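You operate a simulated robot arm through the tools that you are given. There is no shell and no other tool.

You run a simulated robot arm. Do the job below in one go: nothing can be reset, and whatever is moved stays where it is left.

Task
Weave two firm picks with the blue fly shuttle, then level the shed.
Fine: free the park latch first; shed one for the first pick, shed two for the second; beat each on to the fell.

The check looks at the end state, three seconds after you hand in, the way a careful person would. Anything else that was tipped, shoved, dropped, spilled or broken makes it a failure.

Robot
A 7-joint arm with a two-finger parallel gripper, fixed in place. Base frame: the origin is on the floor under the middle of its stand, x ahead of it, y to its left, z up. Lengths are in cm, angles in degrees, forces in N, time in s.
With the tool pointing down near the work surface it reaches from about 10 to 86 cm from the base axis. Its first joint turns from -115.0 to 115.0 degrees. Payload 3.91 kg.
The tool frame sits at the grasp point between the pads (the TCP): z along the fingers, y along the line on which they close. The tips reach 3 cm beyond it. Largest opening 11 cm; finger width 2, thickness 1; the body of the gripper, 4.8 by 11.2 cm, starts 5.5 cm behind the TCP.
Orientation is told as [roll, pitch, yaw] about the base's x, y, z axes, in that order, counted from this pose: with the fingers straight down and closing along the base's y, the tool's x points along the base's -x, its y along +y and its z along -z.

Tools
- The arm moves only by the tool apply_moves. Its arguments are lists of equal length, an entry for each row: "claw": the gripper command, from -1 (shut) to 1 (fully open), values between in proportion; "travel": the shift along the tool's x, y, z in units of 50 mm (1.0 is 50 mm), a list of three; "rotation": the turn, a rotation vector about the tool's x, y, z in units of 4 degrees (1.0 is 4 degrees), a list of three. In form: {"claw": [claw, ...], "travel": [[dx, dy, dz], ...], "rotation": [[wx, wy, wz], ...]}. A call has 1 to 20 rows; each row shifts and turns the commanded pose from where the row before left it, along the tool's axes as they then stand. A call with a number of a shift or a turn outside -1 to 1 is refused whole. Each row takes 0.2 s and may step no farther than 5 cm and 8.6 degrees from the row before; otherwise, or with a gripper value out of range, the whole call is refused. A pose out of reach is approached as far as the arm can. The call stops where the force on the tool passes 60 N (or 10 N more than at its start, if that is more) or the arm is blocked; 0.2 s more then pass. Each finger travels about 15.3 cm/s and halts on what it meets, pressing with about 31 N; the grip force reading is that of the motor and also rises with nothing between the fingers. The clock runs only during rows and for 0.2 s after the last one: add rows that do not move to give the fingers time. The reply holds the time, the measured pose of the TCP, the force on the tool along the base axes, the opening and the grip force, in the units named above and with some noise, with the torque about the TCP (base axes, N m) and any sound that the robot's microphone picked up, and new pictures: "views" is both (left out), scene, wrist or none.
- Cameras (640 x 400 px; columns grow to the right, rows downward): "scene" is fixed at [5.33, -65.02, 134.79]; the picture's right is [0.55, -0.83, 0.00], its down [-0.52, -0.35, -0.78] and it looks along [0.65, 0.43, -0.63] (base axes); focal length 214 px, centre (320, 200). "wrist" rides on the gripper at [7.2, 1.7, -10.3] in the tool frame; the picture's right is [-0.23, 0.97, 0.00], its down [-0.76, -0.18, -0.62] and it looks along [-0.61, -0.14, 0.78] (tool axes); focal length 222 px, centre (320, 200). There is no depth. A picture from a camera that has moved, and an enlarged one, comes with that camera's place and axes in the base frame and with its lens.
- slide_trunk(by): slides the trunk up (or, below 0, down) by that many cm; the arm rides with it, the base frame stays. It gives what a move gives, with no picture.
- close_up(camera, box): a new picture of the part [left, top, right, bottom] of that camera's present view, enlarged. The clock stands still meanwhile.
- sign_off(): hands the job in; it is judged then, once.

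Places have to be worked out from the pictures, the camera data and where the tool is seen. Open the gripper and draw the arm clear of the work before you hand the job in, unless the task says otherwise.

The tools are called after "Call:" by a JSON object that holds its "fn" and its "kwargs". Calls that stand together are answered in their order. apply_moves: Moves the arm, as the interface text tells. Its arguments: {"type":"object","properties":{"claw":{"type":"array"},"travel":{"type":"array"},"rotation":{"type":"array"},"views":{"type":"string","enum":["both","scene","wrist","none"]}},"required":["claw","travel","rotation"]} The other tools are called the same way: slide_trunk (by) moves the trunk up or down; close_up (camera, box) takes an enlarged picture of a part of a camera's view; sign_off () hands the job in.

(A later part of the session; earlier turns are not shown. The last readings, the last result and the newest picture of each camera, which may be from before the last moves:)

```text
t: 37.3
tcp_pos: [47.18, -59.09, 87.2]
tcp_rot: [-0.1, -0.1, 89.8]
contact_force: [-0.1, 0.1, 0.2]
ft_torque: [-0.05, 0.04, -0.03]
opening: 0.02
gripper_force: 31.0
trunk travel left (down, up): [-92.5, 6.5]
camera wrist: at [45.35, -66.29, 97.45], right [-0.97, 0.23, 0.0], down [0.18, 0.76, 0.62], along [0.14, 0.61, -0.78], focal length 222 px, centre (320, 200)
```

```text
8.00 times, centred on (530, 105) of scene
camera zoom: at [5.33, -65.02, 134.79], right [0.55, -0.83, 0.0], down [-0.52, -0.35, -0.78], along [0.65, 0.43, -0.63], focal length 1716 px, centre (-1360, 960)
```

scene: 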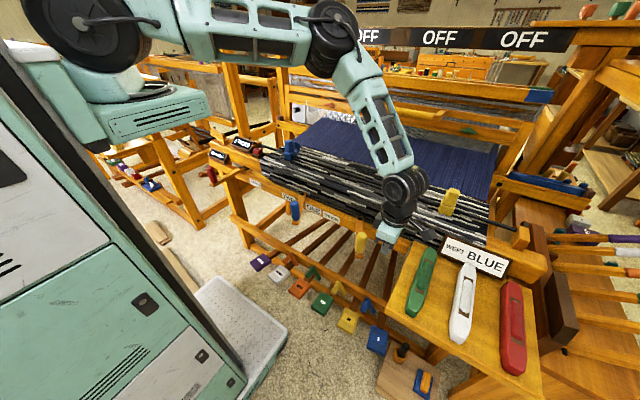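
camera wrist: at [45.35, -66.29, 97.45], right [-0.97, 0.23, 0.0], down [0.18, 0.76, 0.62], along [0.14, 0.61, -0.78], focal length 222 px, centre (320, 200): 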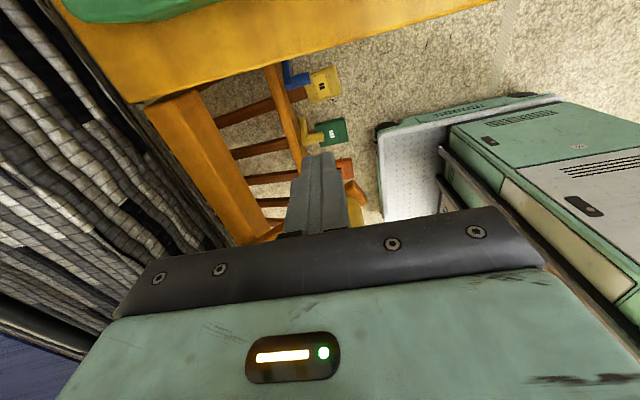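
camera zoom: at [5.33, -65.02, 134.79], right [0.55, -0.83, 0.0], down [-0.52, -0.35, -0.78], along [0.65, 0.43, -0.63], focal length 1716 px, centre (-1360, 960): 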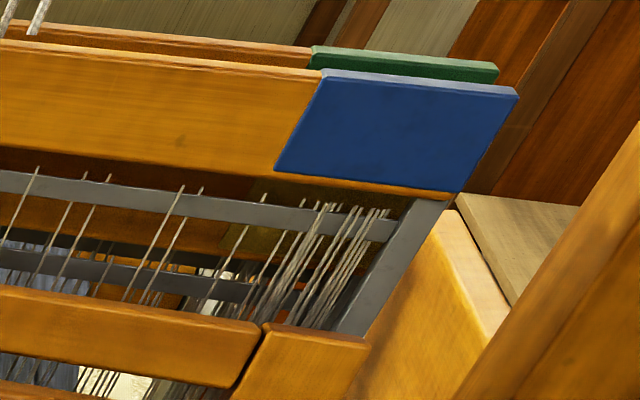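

The upper warp layer is well raised at the reed, and the shuttle and race look clear. I give the THROW lever a brisk swing to +y.

Call:
{"fn": "apply_moves", "kwargs": {"claw": [-1, -1, -1, -1, -1, -1], "travel": [[-0.8, 0, 0], [-0.82, 0.3, 0], [-0.82, 0.16, 0], [-0.6, -0.02, 0], [0, 0, 0], [0, 0, 0]], "rotation": [[0, 0, 0], [0, 0, 0], [0, 0, 0], [0, 0, 0], [0, 0, 0], [0, 0, 0]], "views": "both"}}

Call:
{"fn": "close_up", "kwargs": {"camera": "scene", "box": [240, 60, 640, 310]}}

```text
t: 38.7
tcp_pos: [44.93, -43.77, 87.32]
tcp_rot: [0.0, -0.1, 90.0]
contact_force: [0.7, -0.4, -0.3]
ft_torque: [0.01, 0.0, -0.01]
opening: 0.01
gripper_force: 31.3
trunk travel left (down, up): [-92.5, 6.5]
camera wrist: at [43.07, -50.96, 97.39], right [-0.97, 0.23, 0.0], down [0.18, 0.76, 0.62], along [0.14, 0.61, -0.78], focal length 222 px, centre (320, 200)
```

scene: 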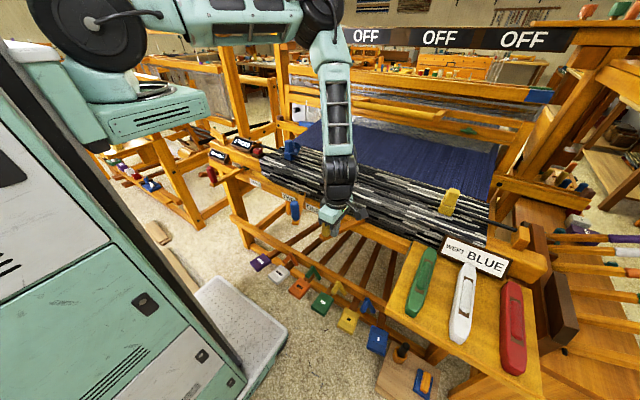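
wrist: 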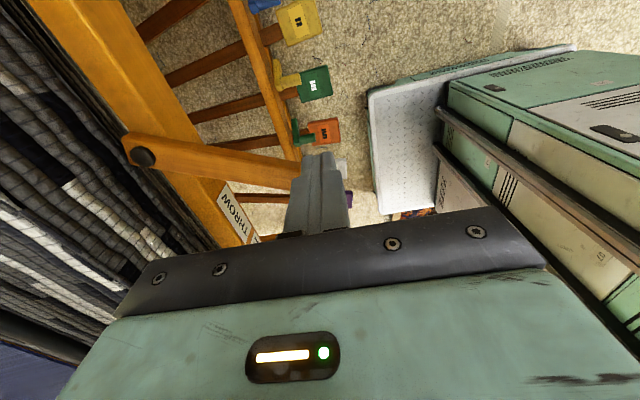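

```text
1.60 times, centred on (440, 185) of scene
camera zoom: at [5.33, -65.02, 134.79], right [0.55, -0.83, 0.0], down [-0.52, -0.35, -0.78], along [0.65, 0.43, -0.63], focal length 343 px, centre (128, 224)
```

zoom: 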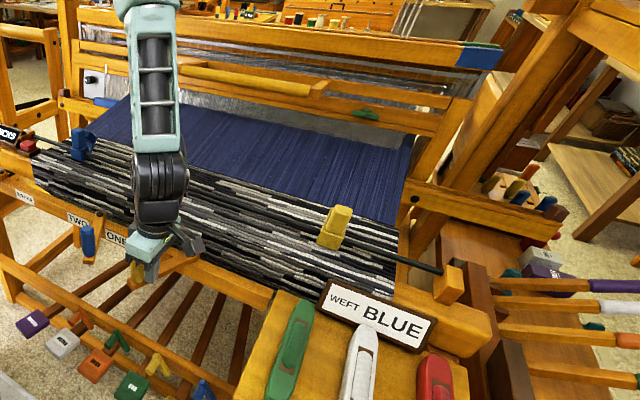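

The right box is empty and something blue shows at the left box. I zoom to verify the shuttle's position and the throw lever's state.

Call:
{"fn": "close_up", "kwargs": {"camera": "scene", "box": [220, 80, 340, 160]}}

Call:
{"fn": "close_up", "kwargs": {"camera": "scene", "box": [280, 170, 400, 260]}}

Call:
{"fn": "close_up", "kwargs": {"camera": "scene", "box": [400, 120, 520, 200]}}

```text
5.00 times, centred on (280, 120) of scene
camera zoom: at [5.33, -65.02, 134.79], right [0.55, -0.83, 0.0], down [-0.52, -0.35, -0.78], along [0.65, 0.43, -0.63], focal length 1072 px, centre (520, 600)
```

zoom: 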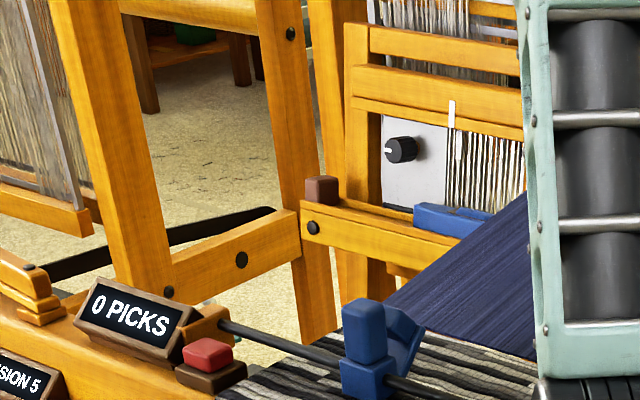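

```text
4.44 times, centred on (340, 215) of scene
camera zoom: at [5.33, -65.02, 134.79], right [0.55, -0.83, 0.0], down [-0.52, -0.35, -0.78], along [0.65, 0.43, -0.63], focal length 953 px, centre (231, 133)
```

zoom: 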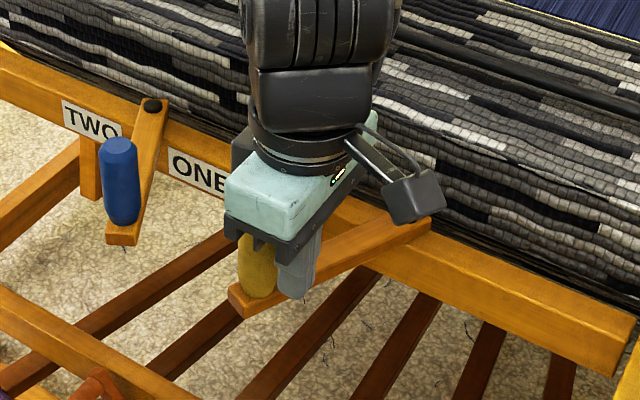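

```text
5.00 times, centred on (460, 160) of scene
camera zoom: at [5.33, -65.02, 134.79], right [0.55, -0.83, 0.0], down [-0.52, -0.35, -0.78], along [0.65, 0.43, -0.63], focal length 1072 px, centre (-380, 400)
```

zoom: 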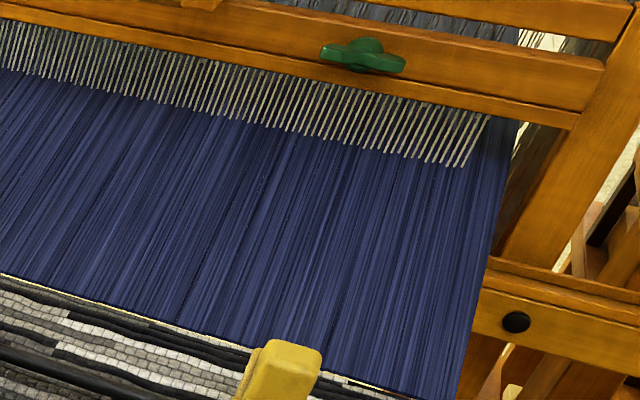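

The shuttle has nearly reached the left picker but a gap remains. The lever may not be at full stroke, so I push it gently on to its stop.

Call:
{"fn": "apply_moves", "kwargs": {"claw": [-1, -1, -1, -1, -1], "travel": [[-0.1, -0.01, 0], [-0.1, -0.02, 0], [-0.1, -0.02, 0], [0, 0, 0], [0, 0, 0]], "rotation": [[0, 0, 0], [0, 0, 0], [0, 0, 0], [0, 0, 0], [0, 0, 0]], "views": "scene"}}

Call:
{"fn": "close_up", "kwargs": {"camera": "scene", "box": [220, 80, 340, 160]}}

Call:
{"fn": "close_up", "kwargs": {"camera": "wrist", "box": [80, 60, 400, 260]}}

```text
t: 39.9
tcp_pos: [45.26, -42.48, 87.1]
tcp_rot: [-0.1, 0.0, 90.1]
contact_force: [-1.1, -4.7, 0.0]
ft_torque: [0.01, -0.04, -0.04]
opening: 0.01
gripper_force: 30.7
trunk travel left (down, up): [-92.5, 6.5]
```

scene: 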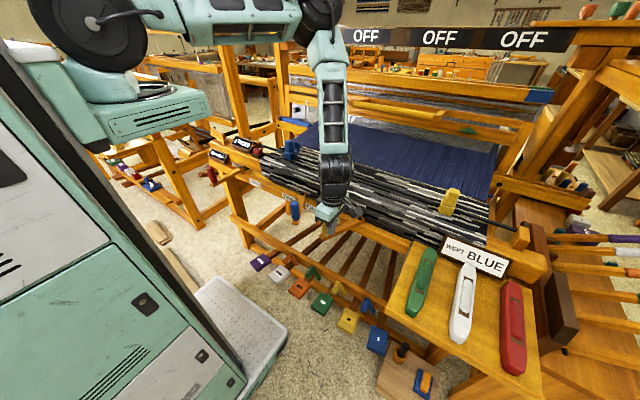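

```text
5.00 times, centred on (280, 120) of scene
camera zoom: at [5.33, -65.02, 134.79], right [0.55, -0.83, 0.0], down [-0.52, -0.35, -0.78], along [0.65, 0.43, -0.63], focal length 1072 px, centre (520, 600)
```

zoom: 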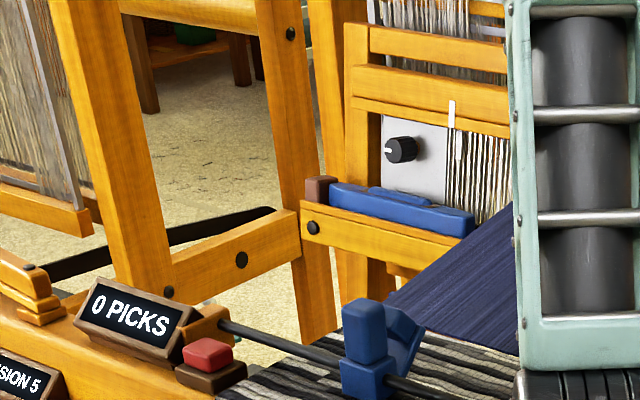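

```text
2.00 times, centred on (240, 160) of wrist
camera zoom: at [43.33, -49.56, 97.27], right [-0.97, 0.23, 0.0], down [0.18, 0.76, 0.62], along [0.14, 0.61, -0.78], focal length 444 px, centre (480, 280)
```

zoom: 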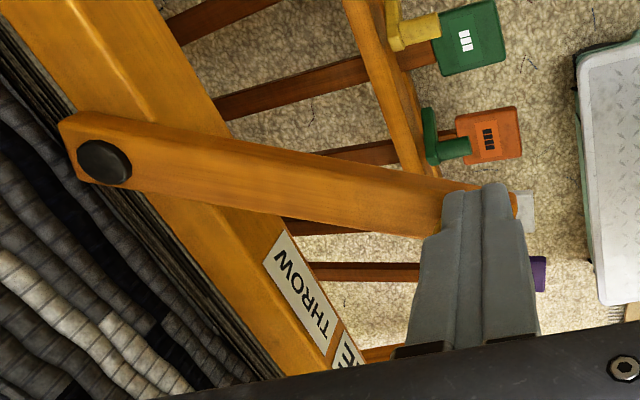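

The shuttle is now fully home in the left box against its picker. I back off the throw lever, rise, and move forward while tilting the fingers 45° forward to find the beater handle.

Call:
{"fn": "apply_moves", "kwargs": {"claw": [-1, -1, -1, -1, -1, -1, -1, -1, -1, -1], "travel": [[0.5, 0, 0], [0, 0, -0.6], [0, 0, -0.9], [0, 0, -0.9], [0, 0, -0.9], [0, -0.7, -0.7], [0, -0.7, -0.7], [0, -0.7, -0.4], [0, -0.7, 0], [0, 0, 0]], "rotation": [[0, 0, 0], [0, 0, 0], [0, 0, 0], [0, 0, 0], [0, 0, 0], [0, 0, 0], [0, 0, 0], [0, 0, 0], [0, 0, 0], [0, 0, 0]], "views": "both"}}

```text
t: 42.1
tcp_pos: [59.01, -44.62, 112.68]
tcp_rot: [0.0, 0.1, 90.0]
contact_force: [-0.6, -0.2, -0.1]
ft_torque: [0.01, 0.05, 0.03]
opening: 0.0
gripper_force: 30.7
trunk travel left (down, up): [-92.5, 6.5]
camera wrist: at [57.21, -51.83, 122.9], right [-0.97, 0.23, 0.0], down [0.18, 0.76, 0.62], along [0.14, 0.61, -0.78], focal length 222 px, centre (320, 200)
```

scene: 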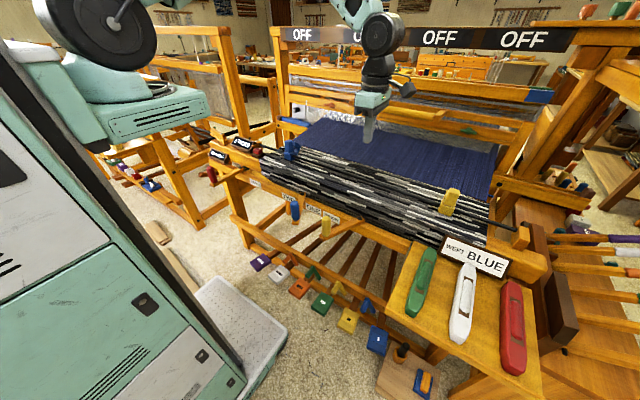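
wrist: 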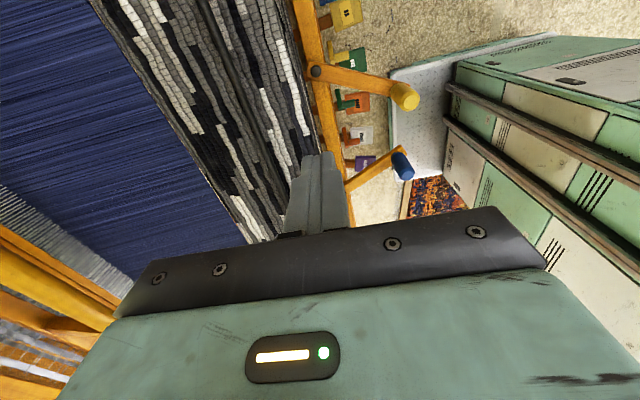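

I zoom into the wrist view's left side, where the beater rail and handle appear, to triangulate the bar.

Call:
{"fn": "close_up", "kwargs": {"camera": "wrist", "box": [0, 180, 160, 380]}}

Call:
{"fn": "close_up", "kwargs": {"camera": "scene", "box": [280, 80, 520, 180]}}

```text
2.00 times, centred on (80, 280) of wrist
camera zoom: at [57.21, -51.83, 122.9], right [-0.97, 0.23, 0.0], down [0.18, 0.76, 0.62], along [0.14, 0.61, -0.78], focal length 444 px, centre (800, 40)
```

zoom: 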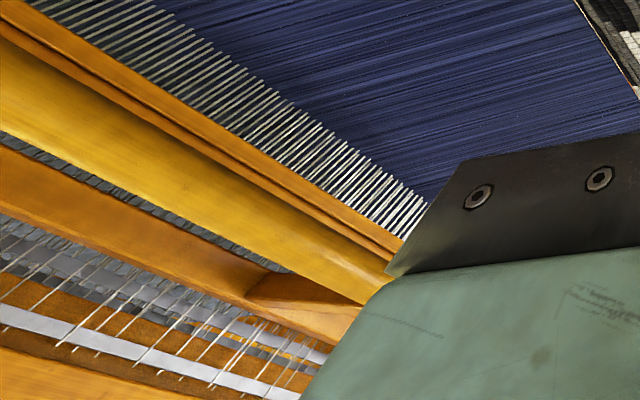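

```text
2.67 times, centred on (400, 130) of scene
camera zoom: at [5.33, -65.02, 134.79], right [0.55, -0.83, 0.0], down [-0.52, -0.35, -0.78], along [0.65, 0.43, -0.63], focal length 572 px, centre (107, 387)
```

zoom: 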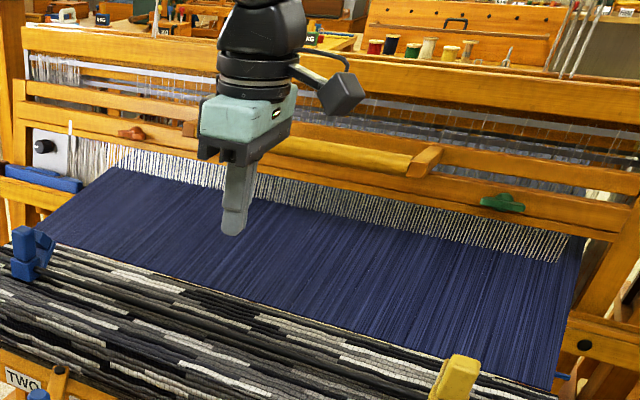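

I place the handle bar at x≈100.5, z≈107 (y −21…−56). I'll open the gripper, tilt the tool 60° forward and shift to y≈−28.

Call:
{"fn": "apply_moves", "kwargs": {"claw": [-1, -1, -1, -1, -0.5, 0, 0.5, 1, 1, 1, 1, 1, 1, 1, 1, 1], "travel": [[-0.22, 0, 0], [-0.22, 0, 0], [-0.22, 0, 0], [-0.22, 0, 0], [-0.22, 0, 0], [-0.22, 0, 0], [-0.22, 0, 0], [-0.22, 0, 0], [-0.22, 0, 0], [-0.22, 0, 0], [-0.22, 0, 0], [-0.22, 0, 0], [-0.22, 0, 0], [-0.22, 0, 0], [-0.22, 0, 0], [0, 0, 0]], "rotation": [[1, 0, 0], [1, 0, 0], [1, 0, 0], [1, 0, 0], [1, 0, 0], [1, 0, 0], [1, 0, 0], [1, 0, 0], [1, 0, 0], [1, 0, 0], [1, 0, 0], [1, 0, 0], [1, 0, 0], [1, 0, 0], [1, 0, 0], [0, 0, 0]], "views": "both"}}

```text
t: 45.5
tcp_pos: [59.1, -28.49, 112.62]
tcp_rot: [-60.1, 0.0, 89.9]
contact_force: [0.2, -0.2, 0.2]
ft_torque: [-0.03, 0.0, 0.01]
opening: 11.01
gripper_force: 0.1
trunk travel left (down, up): [-92.5, 6.5]
camera wrist: at [49.25, -35.68, 116.19], right [-0.48, 0.23, -0.84], down [-0.45, 0.76, 0.46], along [0.75, 0.61, -0.27], focal length 222 px, centre (320, 200)
```

scene: 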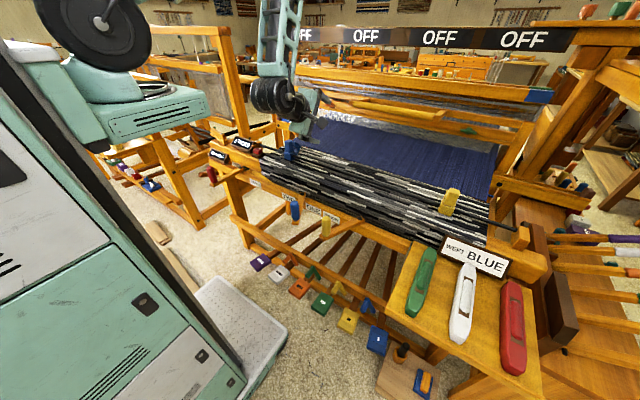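
wrist: 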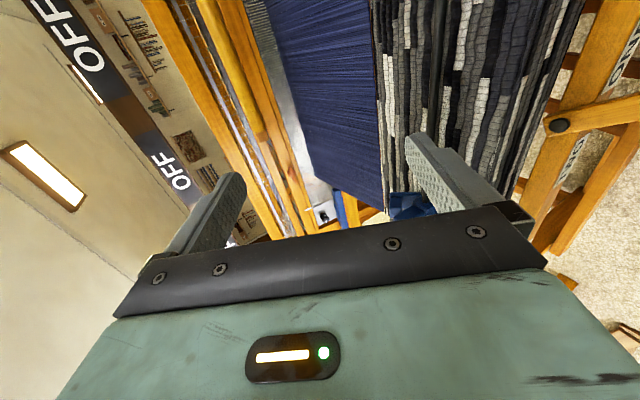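

Tilt works. I zoom in on the handle bar from this angle to refine its position.

Call:
{"fn": "close_up", "kwargs": {"camera": "wrist", "box": [120, 0, 400, 240]}}

```text
1.67 times, centred on (260, 120) of wrist
camera zoom: at [49.25, -35.68, 116.19], right [-0.48, 0.23, -0.84], down [-0.45, 0.76, 0.46], along [0.75, 0.61, -0.27], focal length 370 px, centre (420, 333)
```

zoom: 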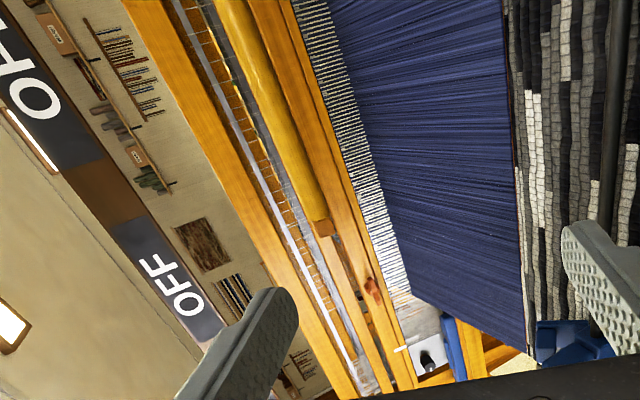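

The bar's x is still uncertain (97–102). I move closer while staying above, then measure again.

Call:
{"fn": "apply_moves", "kwargs": {"claw": [1, 1, 1, 1, 1, 1], "travel": [[0, -0.572, 0.64], [0, -0.572, 0.64], [0, -0.572, 0.64], [0, -0.572, 0.64], [0, -0.572, 0.64], [0, 0, 0]], "rotation": [[0, 0, 0], [0, 0, 0], [0, 0, 0], [0, 0, 0], [0, 0, 0], [0, 0, 0]], "views": "both"}}

Call:
{"fn": "close_up", "kwargs": {"camera": "wrist", "box": [120, 0, 400, 240]}}

Call:
{"fn": "close_up", "kwargs": {"camera": "scene", "box": [280, 60, 480, 185]}}

```text
t: 46.9
tcp_pos: [79.98, -28.13, 117.13]
tcp_rot: [-60.2, 0.0, 90.0]
contact_force: [-0.1, 0.1, -0.3]
ft_torque: [0.02, -0.03, 0.03]
opening: 11.0
gripper_force: 0.1
trunk travel left (down, up): [-92.5, 6.5]
camera wrist: at [70.1, -35.25, 120.65], right [-0.49, 0.23, -0.84], down [-0.45, 0.76, 0.46], along [0.75, 0.61, -0.27], focal length 222 px, centre (320, 200)
```

scene: 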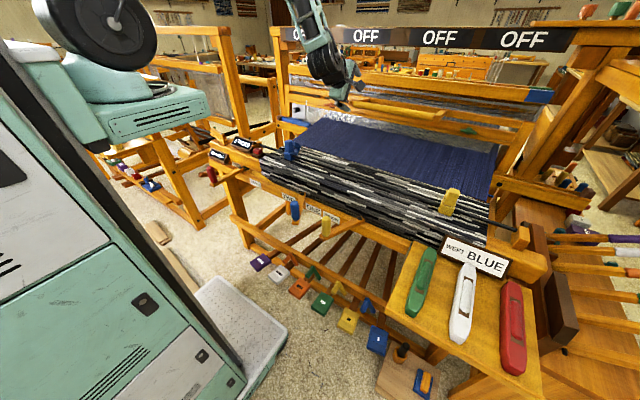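
wrist: 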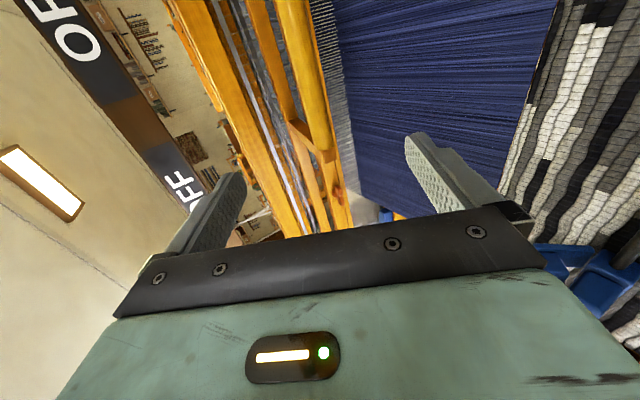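

```text
1.67 times, centred on (260, 120) of wrist
camera zoom: at [70.1, -35.25, 120.65], right [-0.49, 0.23, -0.84], down [-0.45, 0.76, 0.46], along [0.75, 0.61, -0.27], focal length 370 px, centre (420, 333)
```

zoom: 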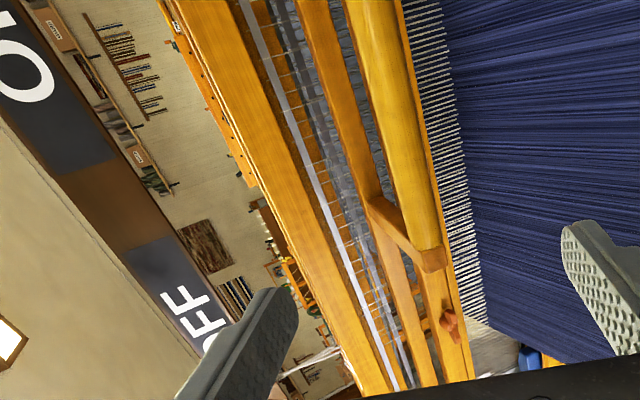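

```text
3.20 times, centred on (380, 122) of scene
camera zoom: at [5.33, -65.02, 134.79], right [0.55, -0.83, 0.0], down [-0.52, -0.35, -0.78], along [0.65, 0.43, -0.63], focal length 686 px, centre (128, 448)
```

zoom: 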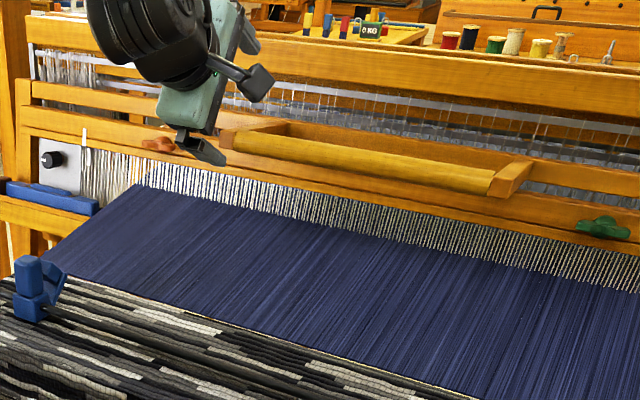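

Consistent estimate now: bar centre at x≈96.4, z≈108, y −22…−55; it lies almost exactly along my tool axis. I shift to y≈−30 and approach along the tool axis, stopping about 6 cm short.

Call:
{"fn": "apply_moves", "kwargs": {"claw": [1, 1, 1, 1, 1], "travel": [[0.4, 0, 0.5], [0, -0.03, 0.7], [0, -0.03, 0.7], [0, 0, 0.6], [0, 0, 0]], "rotation": [[0, 0, 0], [0, 0, 0], [0, 0, 0], [0, 0, 0], [0, 0, 0]], "views": "both"}}

Call:
{"fn": "close_up", "kwargs": {"camera": "wrist", "box": [200, 0, 520, 220]}}

Call:
{"fn": "close_up", "kwargs": {"camera": "scene", "box": [280, 60, 480, 185]}}

```text
t: 48.1
tcp_pos: [91.23, -30.55, 111.08]
tcp_rot: [-60.1, 0.0, 89.9]
contact_force: [-0.3, -0.4, 0.3]
ft_torque: [0.0, 0.04, -0.01]
opening: 10.98
gripper_force: 0.1
trunk travel left (down, up): [-92.5, 6.5]
camera wrist: at [81.16, -37.75, 114.53], right [-0.49, 0.23, -0.84], down [-0.45, 0.76, 0.46], along [0.75, 0.61, -0.27], focal length 222 px, centre (320, 200)
```

scene: 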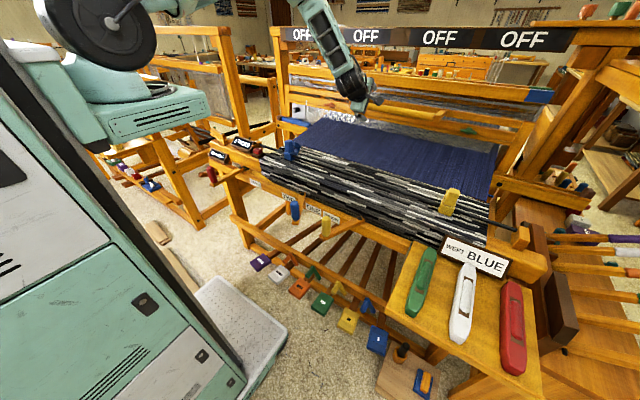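
wrist: 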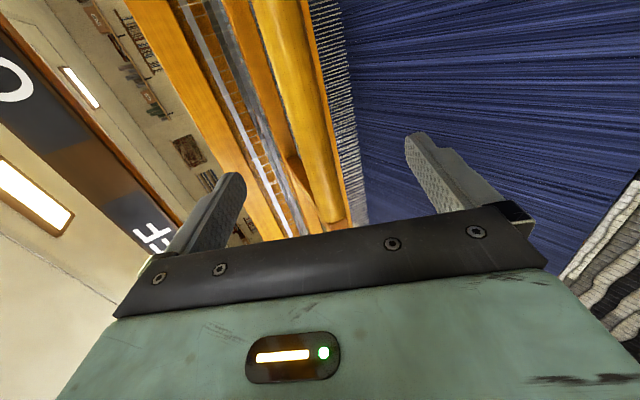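

```text
1.82 times, centred on (360, 110) of wrist
camera zoom: at [81.16, -37.75, 114.53], right [-0.49, 0.23, -0.84], down [-0.45, 0.76, 0.46], along [0.75, 0.61, -0.27], focal length 404 px, centre (247, 364)
```

zoom: 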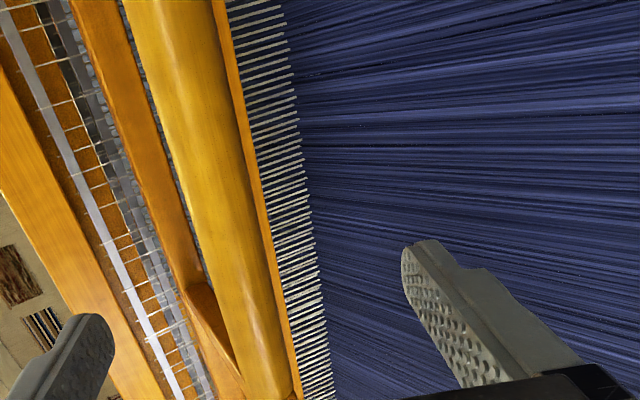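

```text
3.20 times, centred on (380, 122) of scene
camera zoom: at [5.33, -65.02, 134.79], right [0.55, -0.83, 0.0], down [-0.52, -0.35, -0.78], along [0.65, 0.43, -0.63], focal length 686 px, centre (128, 448)
```

zoom: 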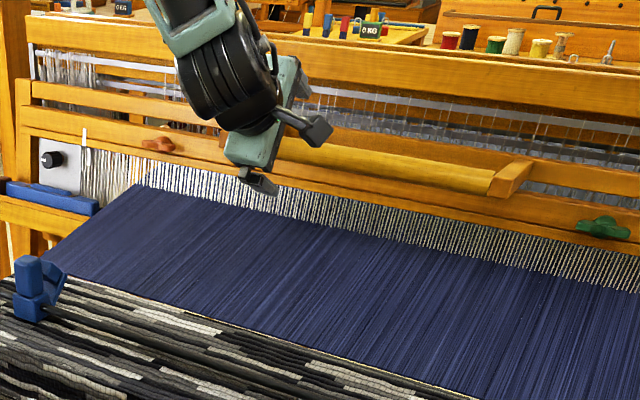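

The bar sits midway between the fingers, ~6.5 cm ahead along the tool axis. I advance and close on it.

Call:
{"fn": "apply_moves", "kwargs": {"claw": [1, 1, 1, 1, 0, -1, -1, -1], "travel": [[0, -0.03, 0.5], [0, 0, 0.5], [0, 0, 0.3], [0, 0, 0], [0, 0, 0], [0, 0, 0], [0, 0, 0], [0, 0, 0]], "rotation": [[0, 0, 0], [0, 0, 0], [0, 0, 0], [0, 0, 0], [0, 0, 0], [0, 0, 0], [0, 0, 0], [0, 0, 0]], "views": "both"}}

Call:
{"fn": "close_up", "kwargs": {"camera": "wrist", "box": [200, 0, 520, 220]}}

```text
t: 49.9
tcp_pos: [96.97, -30.46, 108.36]
tcp_rot: [-60.5, 0.0, 89.9]
contact_force: [2.6, -1.4, 23.8]
ft_torque: [0.14, -0.92, 0.18]
opening: 2.95
gripper_force: 45.5
trunk travel left (down, up): [-92.5, 6.5]
camera wrist: at [87.0, -37.61, 111.82], right [-0.48, 0.23, -0.85], down [-0.45, 0.76, 0.46], along [0.75, 0.61, -0.26], focal length 222 px, centre (320, 200)
```

scene: 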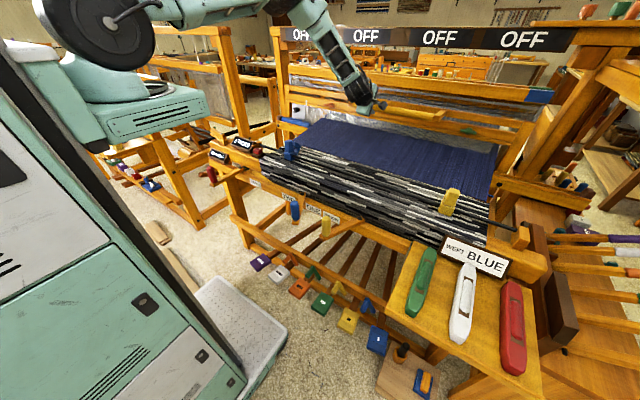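
wrist: 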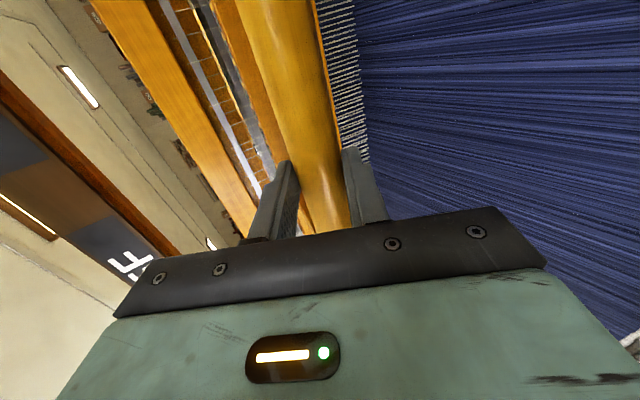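

```text
1.82 times, centred on (360, 110) of wrist
camera zoom: at [87.0, -37.61, 111.82], right [-0.48, 0.23, -0.85], down [-0.45, 0.76, 0.46], along [0.75, 0.61, -0.26], focal length 404 px, centre (247, 364)
```

zoom: 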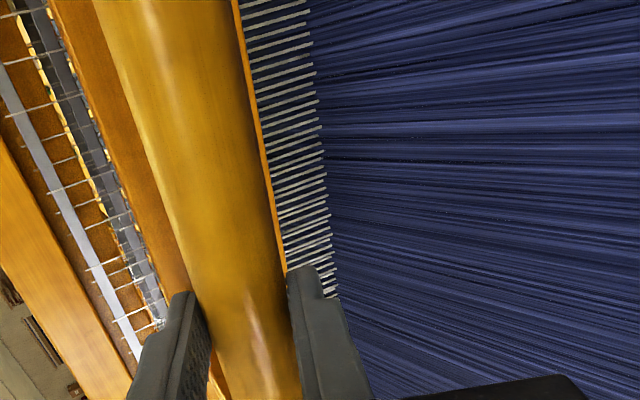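

The bar is gripped (opening 2.95). There is ~24 N vertical load from a slight offset, so I ease up a little and test-pull about 3 cm along the beater's arc.

Call:
{"fn": "apply_moves", "kwargs": {"claw": [-1, -1, -1, -1], "travel": [[0, 0.065, -0.193], [0, 0.1, -0.17], [0, 0.1, -0.17], [0, 0, 0]], "rotation": [[0, 0, 0], [0, 0, 0], [0, 0, 0], [0, 0, 0]], "views": "both"}}

```text
t: 50.9
tcp_pos: [93.62, -30.45, 108.17]
tcp_rot: [-60.1, 0.1, 90.0]
contact_force: [1.9, -1.2, 14.3]
ft_torque: [0.03, -0.13, 0.02]
opening: 2.98
gripper_force: 45.3
trunk travel left (down, up): [-92.5, 6.5]
camera wrist: at [83.89, -37.6, 111.72], right [-0.49, 0.23, -0.84], down [-0.45, 0.76, 0.46], along [0.75, 0.61, -0.27], focal length 222 px, centre (320, 200)
```

scene: 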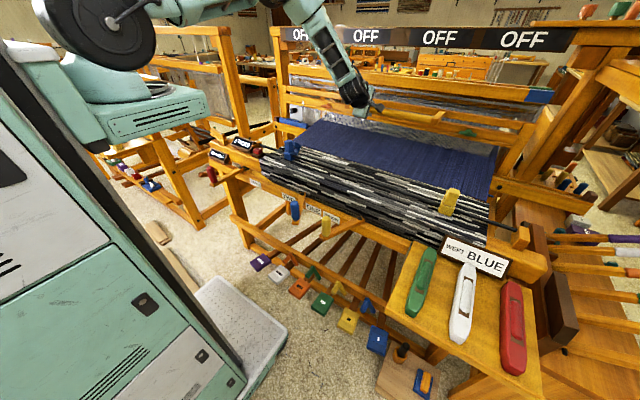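
wrist: 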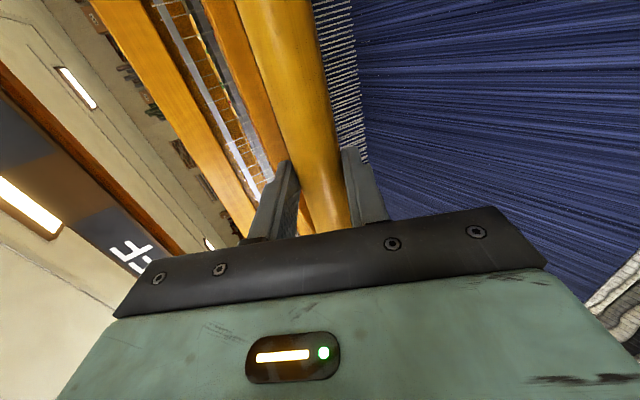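

The beater follows easily with only ~2 N pull. I continue pulling while rotating the tool toward vertical around the bar.

Call:
{"fn": "apply_moves", "kwargs": {"claw": [-1, -1, -1, -1, -1, -1, -1], "travel": [[0, 0.2, -0.346], [0, 0.265, -0.304], [0, 0.291, -0.281], [0, 0.317, -0.253], [0, 0.34, -0.223], [0, 0.362, -0.191], [0, 0, 0]], "rotation": [[-1, 0, 0], [-1, 0, 0], [-1, 0, 0], [-1, 0, 0], [-1, 0, 0], [-1, 0, 0], [0, 0, 0]], "views": "both"}}

```text
t: 52.5
tcp_pos: [81.77, -30.48, 106.63]
tcp_rot: [-36.2, 0.2, 89.8]
contact_force: [-4.2, -7.2, 25.5]
ft_torque: [-0.31, 0.02, -0.13]
opening: 2.98
gripper_force: 44.8
trunk travel left (down, up): [-92.5, 6.5]
camera wrist: at [74.11, -37.58, 113.8], right [-0.79, 0.23, -0.57], down [-0.22, 0.76, 0.61], along [0.58, 0.6, -0.55], focal length 222 px, centre (320, 200)
```

scene: 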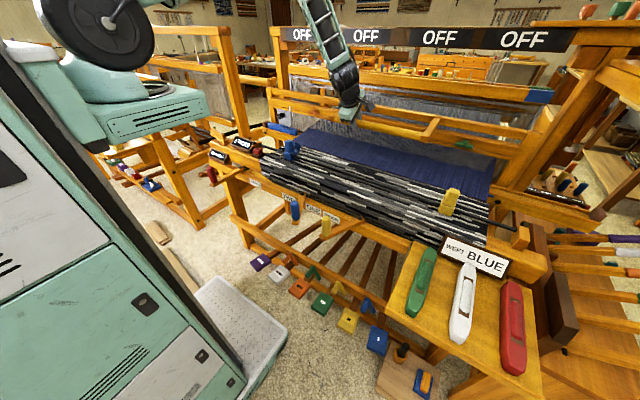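
wrist: 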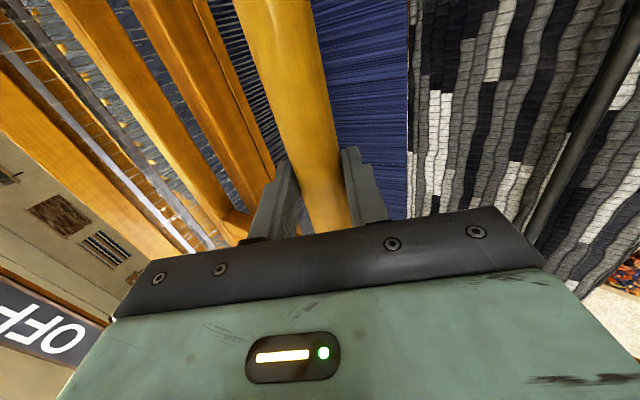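

The arc is slightly higher than modelled (25 N upward on tool), so I refit the pivot and continue pulling to x≈72 with tilt decreasing to 16°.

Call:
{"fn": "apply_moves", "kwargs": {"claw": [-1, -1, -1, -1, -1, -1], "travel": [[0, 0.291, -0.212], [0, 0.392, -0.127], [0, 0.408, -0.085], [0, 0.418, -0.046], [0, 0.424, -0.005], [0, 0, 0]], "rotation": [[-1, 0, 0], [-1, 0, 0], [-1, 0, 0], [-1, 0, 0], [-1, 0, 0], [0, 0, 0]], "views": "both"}}

Call:
{"fn": "close_up", "kwargs": {"camera": "scene", "box": [240, 80, 560, 260]}}

```text
t: 53.9
tcp_pos: [71.93, -30.52, 104.19]
tcp_rot: [-16.0, -0.1, 90.0]
contact_force: [-2.2, -1.5, 7.0]
ft_torque: [-0.37, 0.5, 0.11]
opening: 2.96
gripper_force: 45.2
trunk travel left (down, up): [-92.5, 6.5]
camera wrist: at [67.24, -37.6, 113.5], right [-0.94, 0.23, -0.27], down [0.0, 0.76, 0.65], along [0.35, 0.61, -0.71], focal length 222 px, centre (320, 200)
```

scene: 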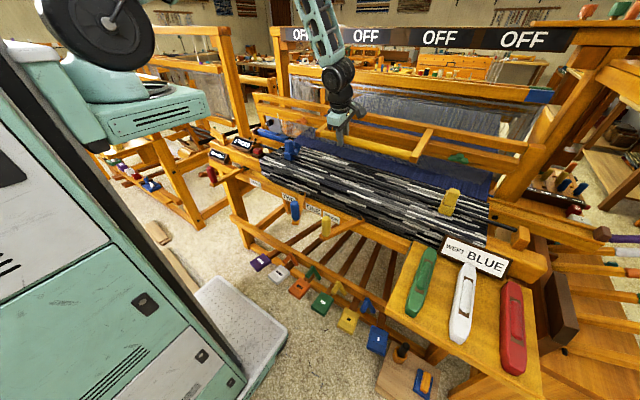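
wrist: 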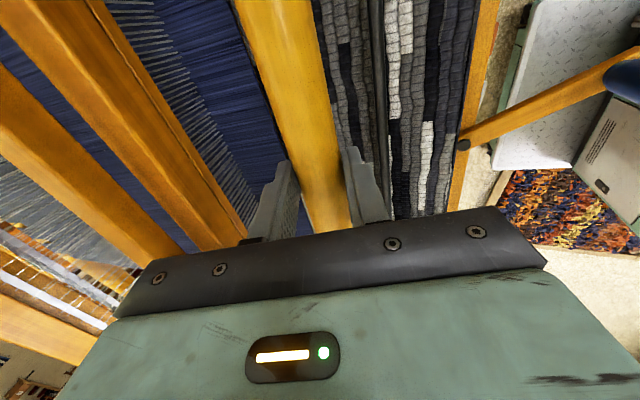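

```text
2.00 times, centred on (400, 170) of scene
camera zoom: at [5.33, -65.02, 134.79], right [0.55, -0.83, 0.0], down [-0.52, -0.35, -0.78], along [0.65, 0.43, -0.63], focal length 429 px, centre (160, 260)
```

zoom: 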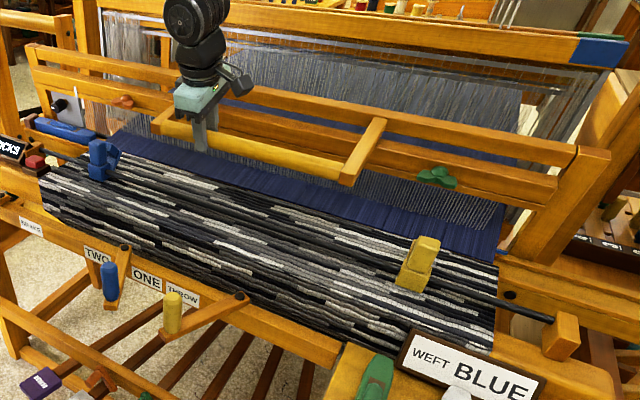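

Force is low and the arc fits. Now a firm beat: I pull briskly along the arc until the reed meets the fell.

Call:
{"fn": "apply_moves", "kwargs": {"claw": [-1, -1, -1, -1, -1, -1], "travel": [[0, 0.643, 0.065], [0, 0.76, 0.11], [0, 0.774, 0.16], [0, 0.672, 0.167], [0, 0.456, 0.139], [0, 0, 0]], "rotation": [[0, 0, 0], [0, 0, 0], [0, 0, 0], [0, 0, 0], [0, 0, 0], [0, 0, 0]], "views": "both"}}

Call:
{"fn": "close_up", "kwargs": {"camera": "scene", "box": [200, 80, 520, 260]}}

```text
t: 54.8
tcp_pos: [63.22, -30.56, 100.07]
tcp_rot: [-18.5, -0.1, 90.1]
contact_force: [17.3, 1.6, 27.2]
ft_torque: [-0.04, -0.62, -0.18]
opening: 2.96
gripper_force: 45.2
trunk travel left (down, up): [-92.5, 6.5]
stopped in row 4: the force on the tool passed its limit at 77 N (the readings are from after the stop); the commanded pose is now the measured one
camera wrist: at [58.24, -37.66, 109.11], right [-0.92, 0.23, -0.31], down [-0.03, 0.76, 0.65], along [0.38, 0.61, -0.7], focal length 222 px, centre (320, 200)
```

scene: 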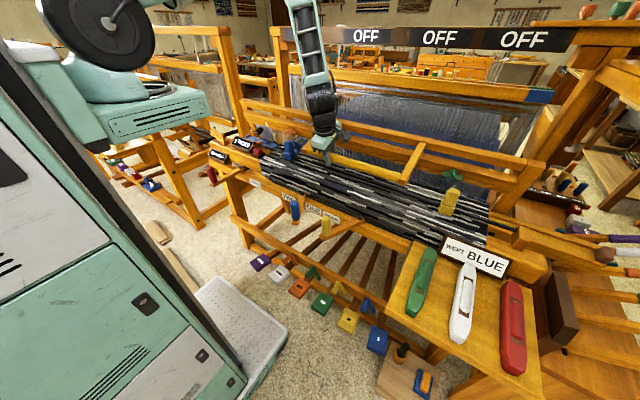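
wrist: 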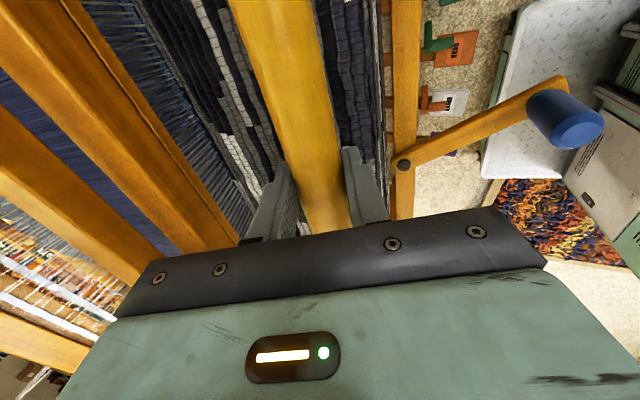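

```text
2.00 times, centred on (360, 170) of scene
camera zoom: at [5.33, -65.02, 134.79], right [0.55, -0.83, 0.0], down [-0.52, -0.35, -0.78], along [0.65, 0.43, -0.63], focal length 429 px, centre (240, 260)
```

zoom: 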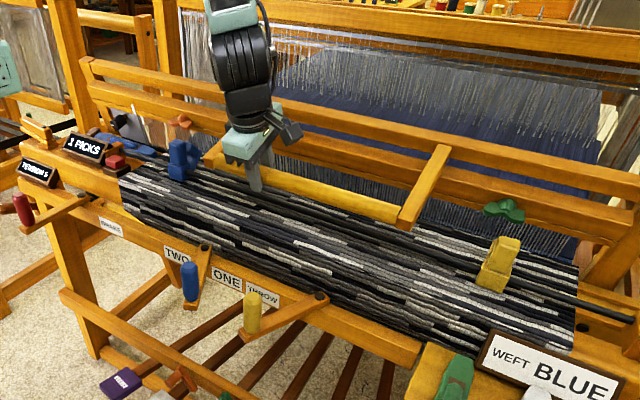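

The counter now reads "1 PICKS" and the impact peaked at 77 N. I check the display and the reed/fell gap closely.

Call:
{"fn": "close_up", "kwargs": {"camera": "scene", "box": [200, 120, 300, 190]}}

Call:
{"fn": "close_up", "kwargs": {"camera": "scene", "box": [420, 150, 520, 220]}}

Call:
{"fn": "close_up", "kwargs": {"camera": "wrist", "box": [0, 0, 300, 190]}}

```text
5.71 times, centred on (250, 155) of scene
camera zoom: at [5.33, -65.02, 134.79], right [0.55, -0.83, 0.0], down [-0.52, -0.35, -0.78], along [0.65, 0.43, -0.63], focal length 1226 px, centre (720, 457)
```

zoom: 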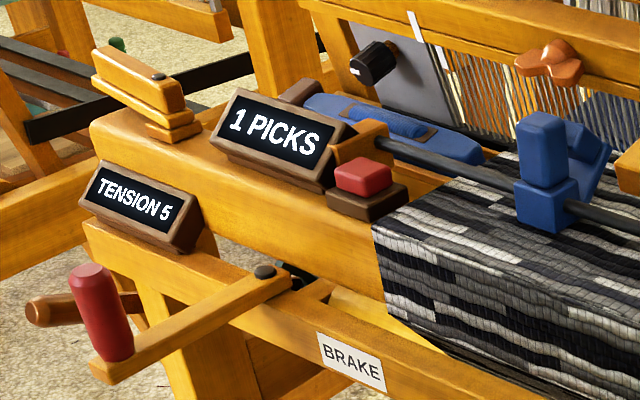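

```text
5.71 times, centred on (470, 185) of scene
camera zoom: at [5.33, -65.02, 134.79], right [0.55, -0.83, 0.0], down [-0.52, -0.35, -0.78], along [0.65, 0.43, -0.63], focal length 1226 px, centre (-537, 286)
```

zoom: 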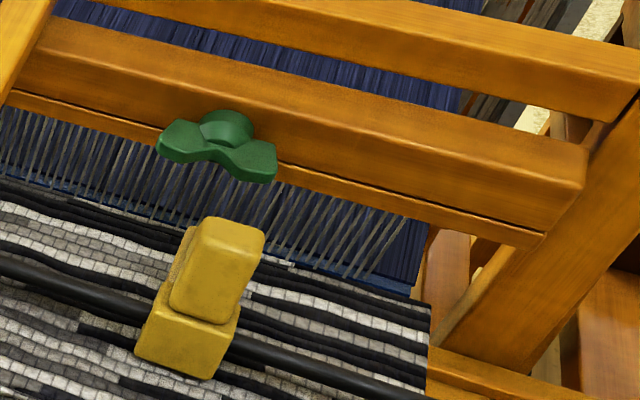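

```text
2.11 times, centred on (150, 95) of wrist
camera zoom: at [58.24, -37.66, 109.11], right [-0.92, 0.23, -0.31], down [-0.03, 0.76, 0.65], along [0.38, 0.61, -0.7], focal length 468 px, centre (678, 421)
```

zoom: 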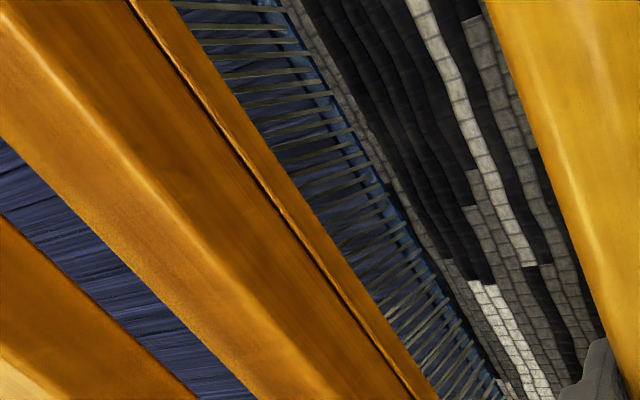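

Pick one is on the fell (blue weft line between reed and cloth). I guide the beater back along its arc, tilting the tool forward again as it goes.

Call:
{"fn": "apply_moves", "kwargs": {"claw": [-1, -1, -1, -1, -1, -1, -1], "travel": [[0, -0.621, -0.092], [0, -0.658, -0.02], [0, -0.643, 0.055], [0, -0.622, 0.127], [0, -0.595, 0.193], [0, -0.563, 0.256], [0, 0, 0]], "rotation": [[1, 0, 0], [1, 0, 0], [1, 0, 0], [1, 0, 0], [1, 0, 0], [1, 0, 0], [0, 0, 0]], "views": "scene"}}

```text
t: 56.4
tcp_pos: [80.7, -30.55, 106.27]
tcp_rot: [-41.8, -0.1, 90.0]
contact_force: [2.8, 8.8, 0.7]
ft_torque: [0.27, -0.58, 0.27]
opening: 2.96
gripper_force: 44.9
trunk travel left (down, up): [-92.5, 6.5]
```

scene: 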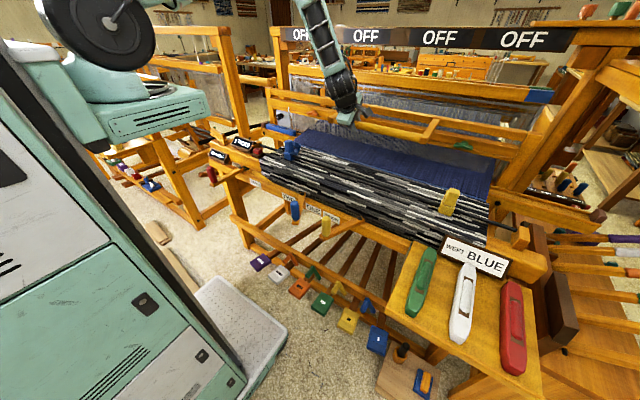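

Tracking well. I continue guiding the beater back to its rest.

Call:
{"fn": "apply_moves", "kwargs": {"claw": [-1, -1, -1, -1, -1, -1], "travel": [[0, -0.526, 0.314], [0, -0.485, 0.365], [0, -0.44, 0.413], [0, -0.39, 0.46], [0, -0.34, 0.5], [0, 0, 0]], "rotation": [[1, 0, 0], [1, 0, 0], [1, 0, 0], [1, 0, 0], [0.6, 0, 0], [0, 0, 0]], "views": "both"}}

```text
t: 57.8
tcp_pos: [95.71, -30.65, 107.85]
tcp_rot: [-60.2, -0.1, 89.9]
contact_force: [2.8, -2.9, 5.4]
ft_torque: [-0.22, -0.53, 0.14]
opening: 2.94
gripper_force: 45.1
trunk travel left (down, up): [-92.5, 6.5]
camera wrist: at [85.73, -37.71, 111.44], right [-0.48, 0.23, -0.84], down [-0.45, 0.76, 0.46], along [0.75, 0.61, -0.27], focal length 222 px, centre (320, 200)
```

scene: 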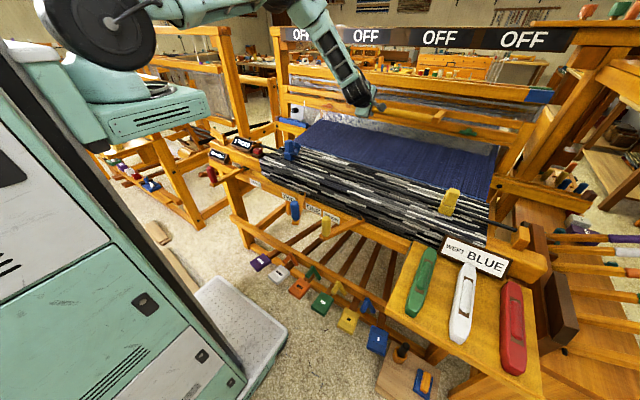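
wrist: 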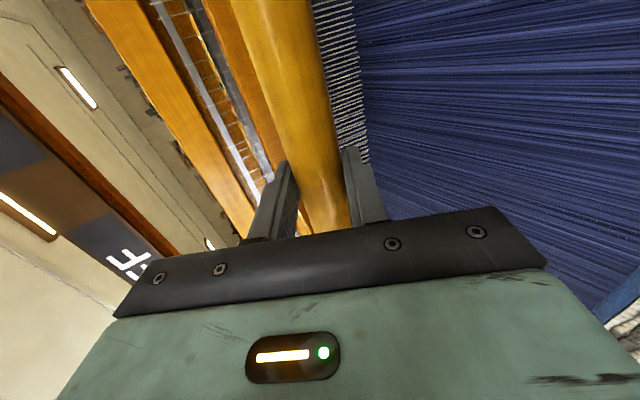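

Beater is home. I open the fingers and retreat along the tool axis.

Call:
{"fn": "apply_moves", "kwargs": {"claw": [1, 1, 1, 1, 1, 1, 1], "travel": [[0, 0, 0], [0, 0, 0], [0, 0, 0], [0, 0, -0.6], [0, 0, -0.8], [0, 0, -0.9], [0, 0, 0]], "rotation": [[0, 0, 0], [0, 0, 0], [0, 0, 0], [0, 0, 0], [0, 0, 0], [0, 0, 0], [0, 0, 0]], "views": "both"}}

Call:
{"fn": "close_up", "kwargs": {"camera": "scene", "box": [200, 80, 520, 260]}}

```text
t: 59.4
tcp_pos: [85.44, -30.48, 113.31]
tcp_rot: [-60.1, -0.1, 90.0]
contact_force: [0.8, 0.1, -0.3]
ft_torque: [-0.02, 0.0, 0.02]
opening: 11.0
gripper_force: 0.1
trunk travel left (down, up): [-92.5, 6.5]
camera wrist: at [75.53, -37.61, 116.74], right [-0.49, 0.23, -0.84], down [-0.45, 0.76, 0.47], along [0.75, 0.61, -0.27], focal length 222 px, centre (320, 200)
```

scene: 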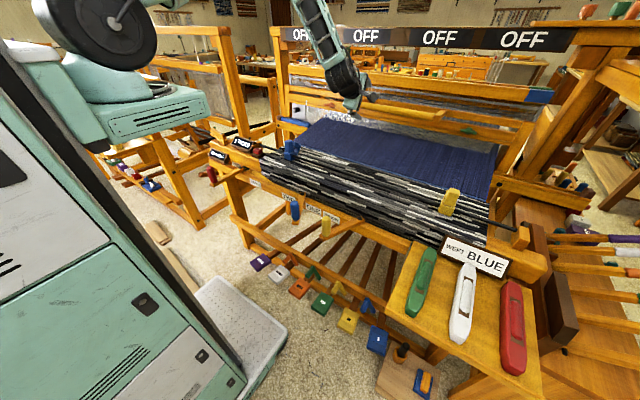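
wrist: 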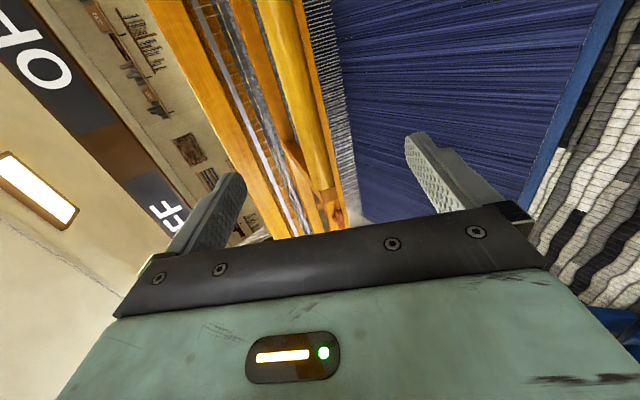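

```text
2.00 times, centred on (360, 170) of scene
camera zoom: at [5.33, -65.02, 134.79], right [0.55, -0.83, 0.0], down [-0.52, -0.35, -0.78], along [0.65, 0.43, -0.63], focal length 429 px, centre (240, 260)
```

zoom: 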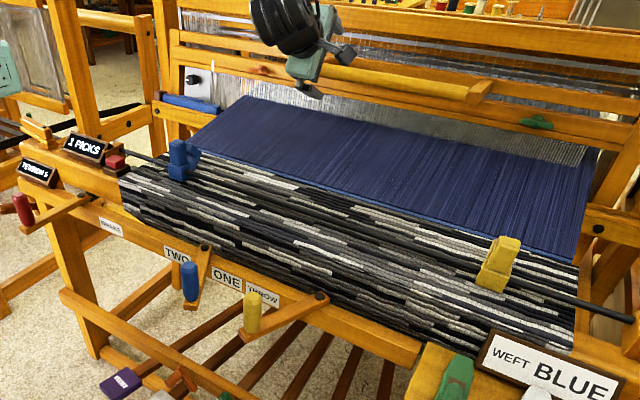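

Pick one's blue line lies along the fell and the beater rests back. Now to the blue lever for shed TWO: I retreat while turning the tool vertical and closing the fingers.

Call:
{"fn": "apply_moves", "kwargs": {"claw": [1, 1, 1, 0.5, 0, -0.5, -1, -1, -1, -1, -1, -1, -1, -1, -1, -1], "travel": [[0, 0.2, -0.346], [0, 0.224, -0.332], [0, 0.246, -0.315], [0, 0.268, -0.297], [0, 0.288, -0.278], [0, 0.306, -0.257], [0, 0.324, -0.235], [0, 0.339, -0.212], [0, 0.353, -0.188], [0, 0.365, -0.163], [0, 0.376, -0.137], [0, 0.384, -0.11], [0, 0.391, -0.083], [0, 0.396, -0.056], [0, 0.399, -0.028], [0, 0, 0]], "rotation": [[-1, 0, 0], [-1, 0, 0], [-1, 0, 0], [-1, 0, 0], [-1, 0, 0], [-1, 0, 0], [-1, 0, 0], [-1, 0, 0], [-1, 0, 0], [-1, 0, 0], [-1, 0, 0], [-1, 0, 0], [-1, 0, 0], [-1, 0, 0], [-1, 0, 0], [0, 0, 0]], "views": "both"}}

```text
t: 62.8
tcp_pos: [55.6, -30.74, 113.45]
tcp_rot: [0.0, -0.1, 90.0]
contact_force: [0.1, -0.1, 0.3]
ft_torque: [0.04, 0.0, -0.02]
opening: 0.02
gripper_force: 30.9
trunk travel left (down, up): [-92.5, 6.5]
camera wrist: at [53.78, -37.87, 123.74], right [-0.97, 0.23, 0.0], down [0.18, 0.76, 0.62], along [0.14, 0.61, -0.78], focal length 222 px, centre (320, 200)
```

scene: 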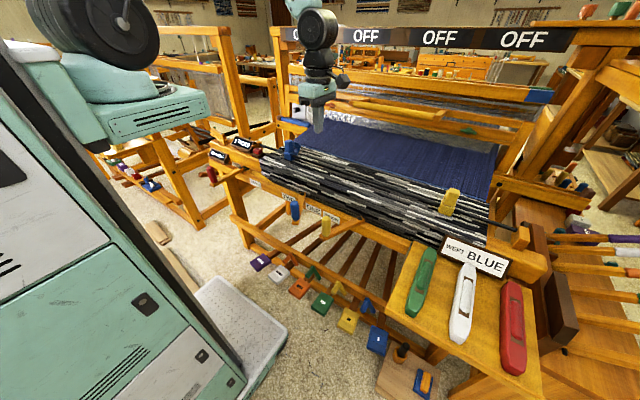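
wrist: 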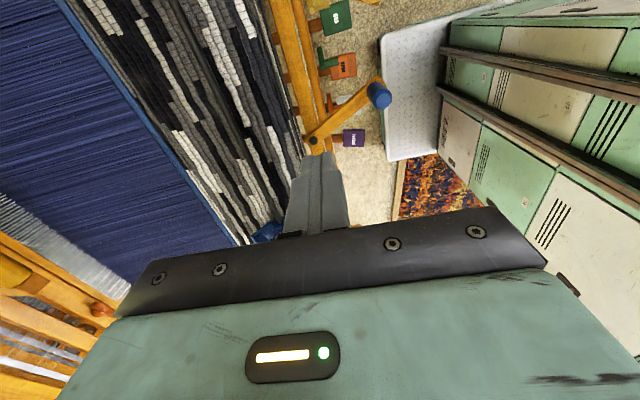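

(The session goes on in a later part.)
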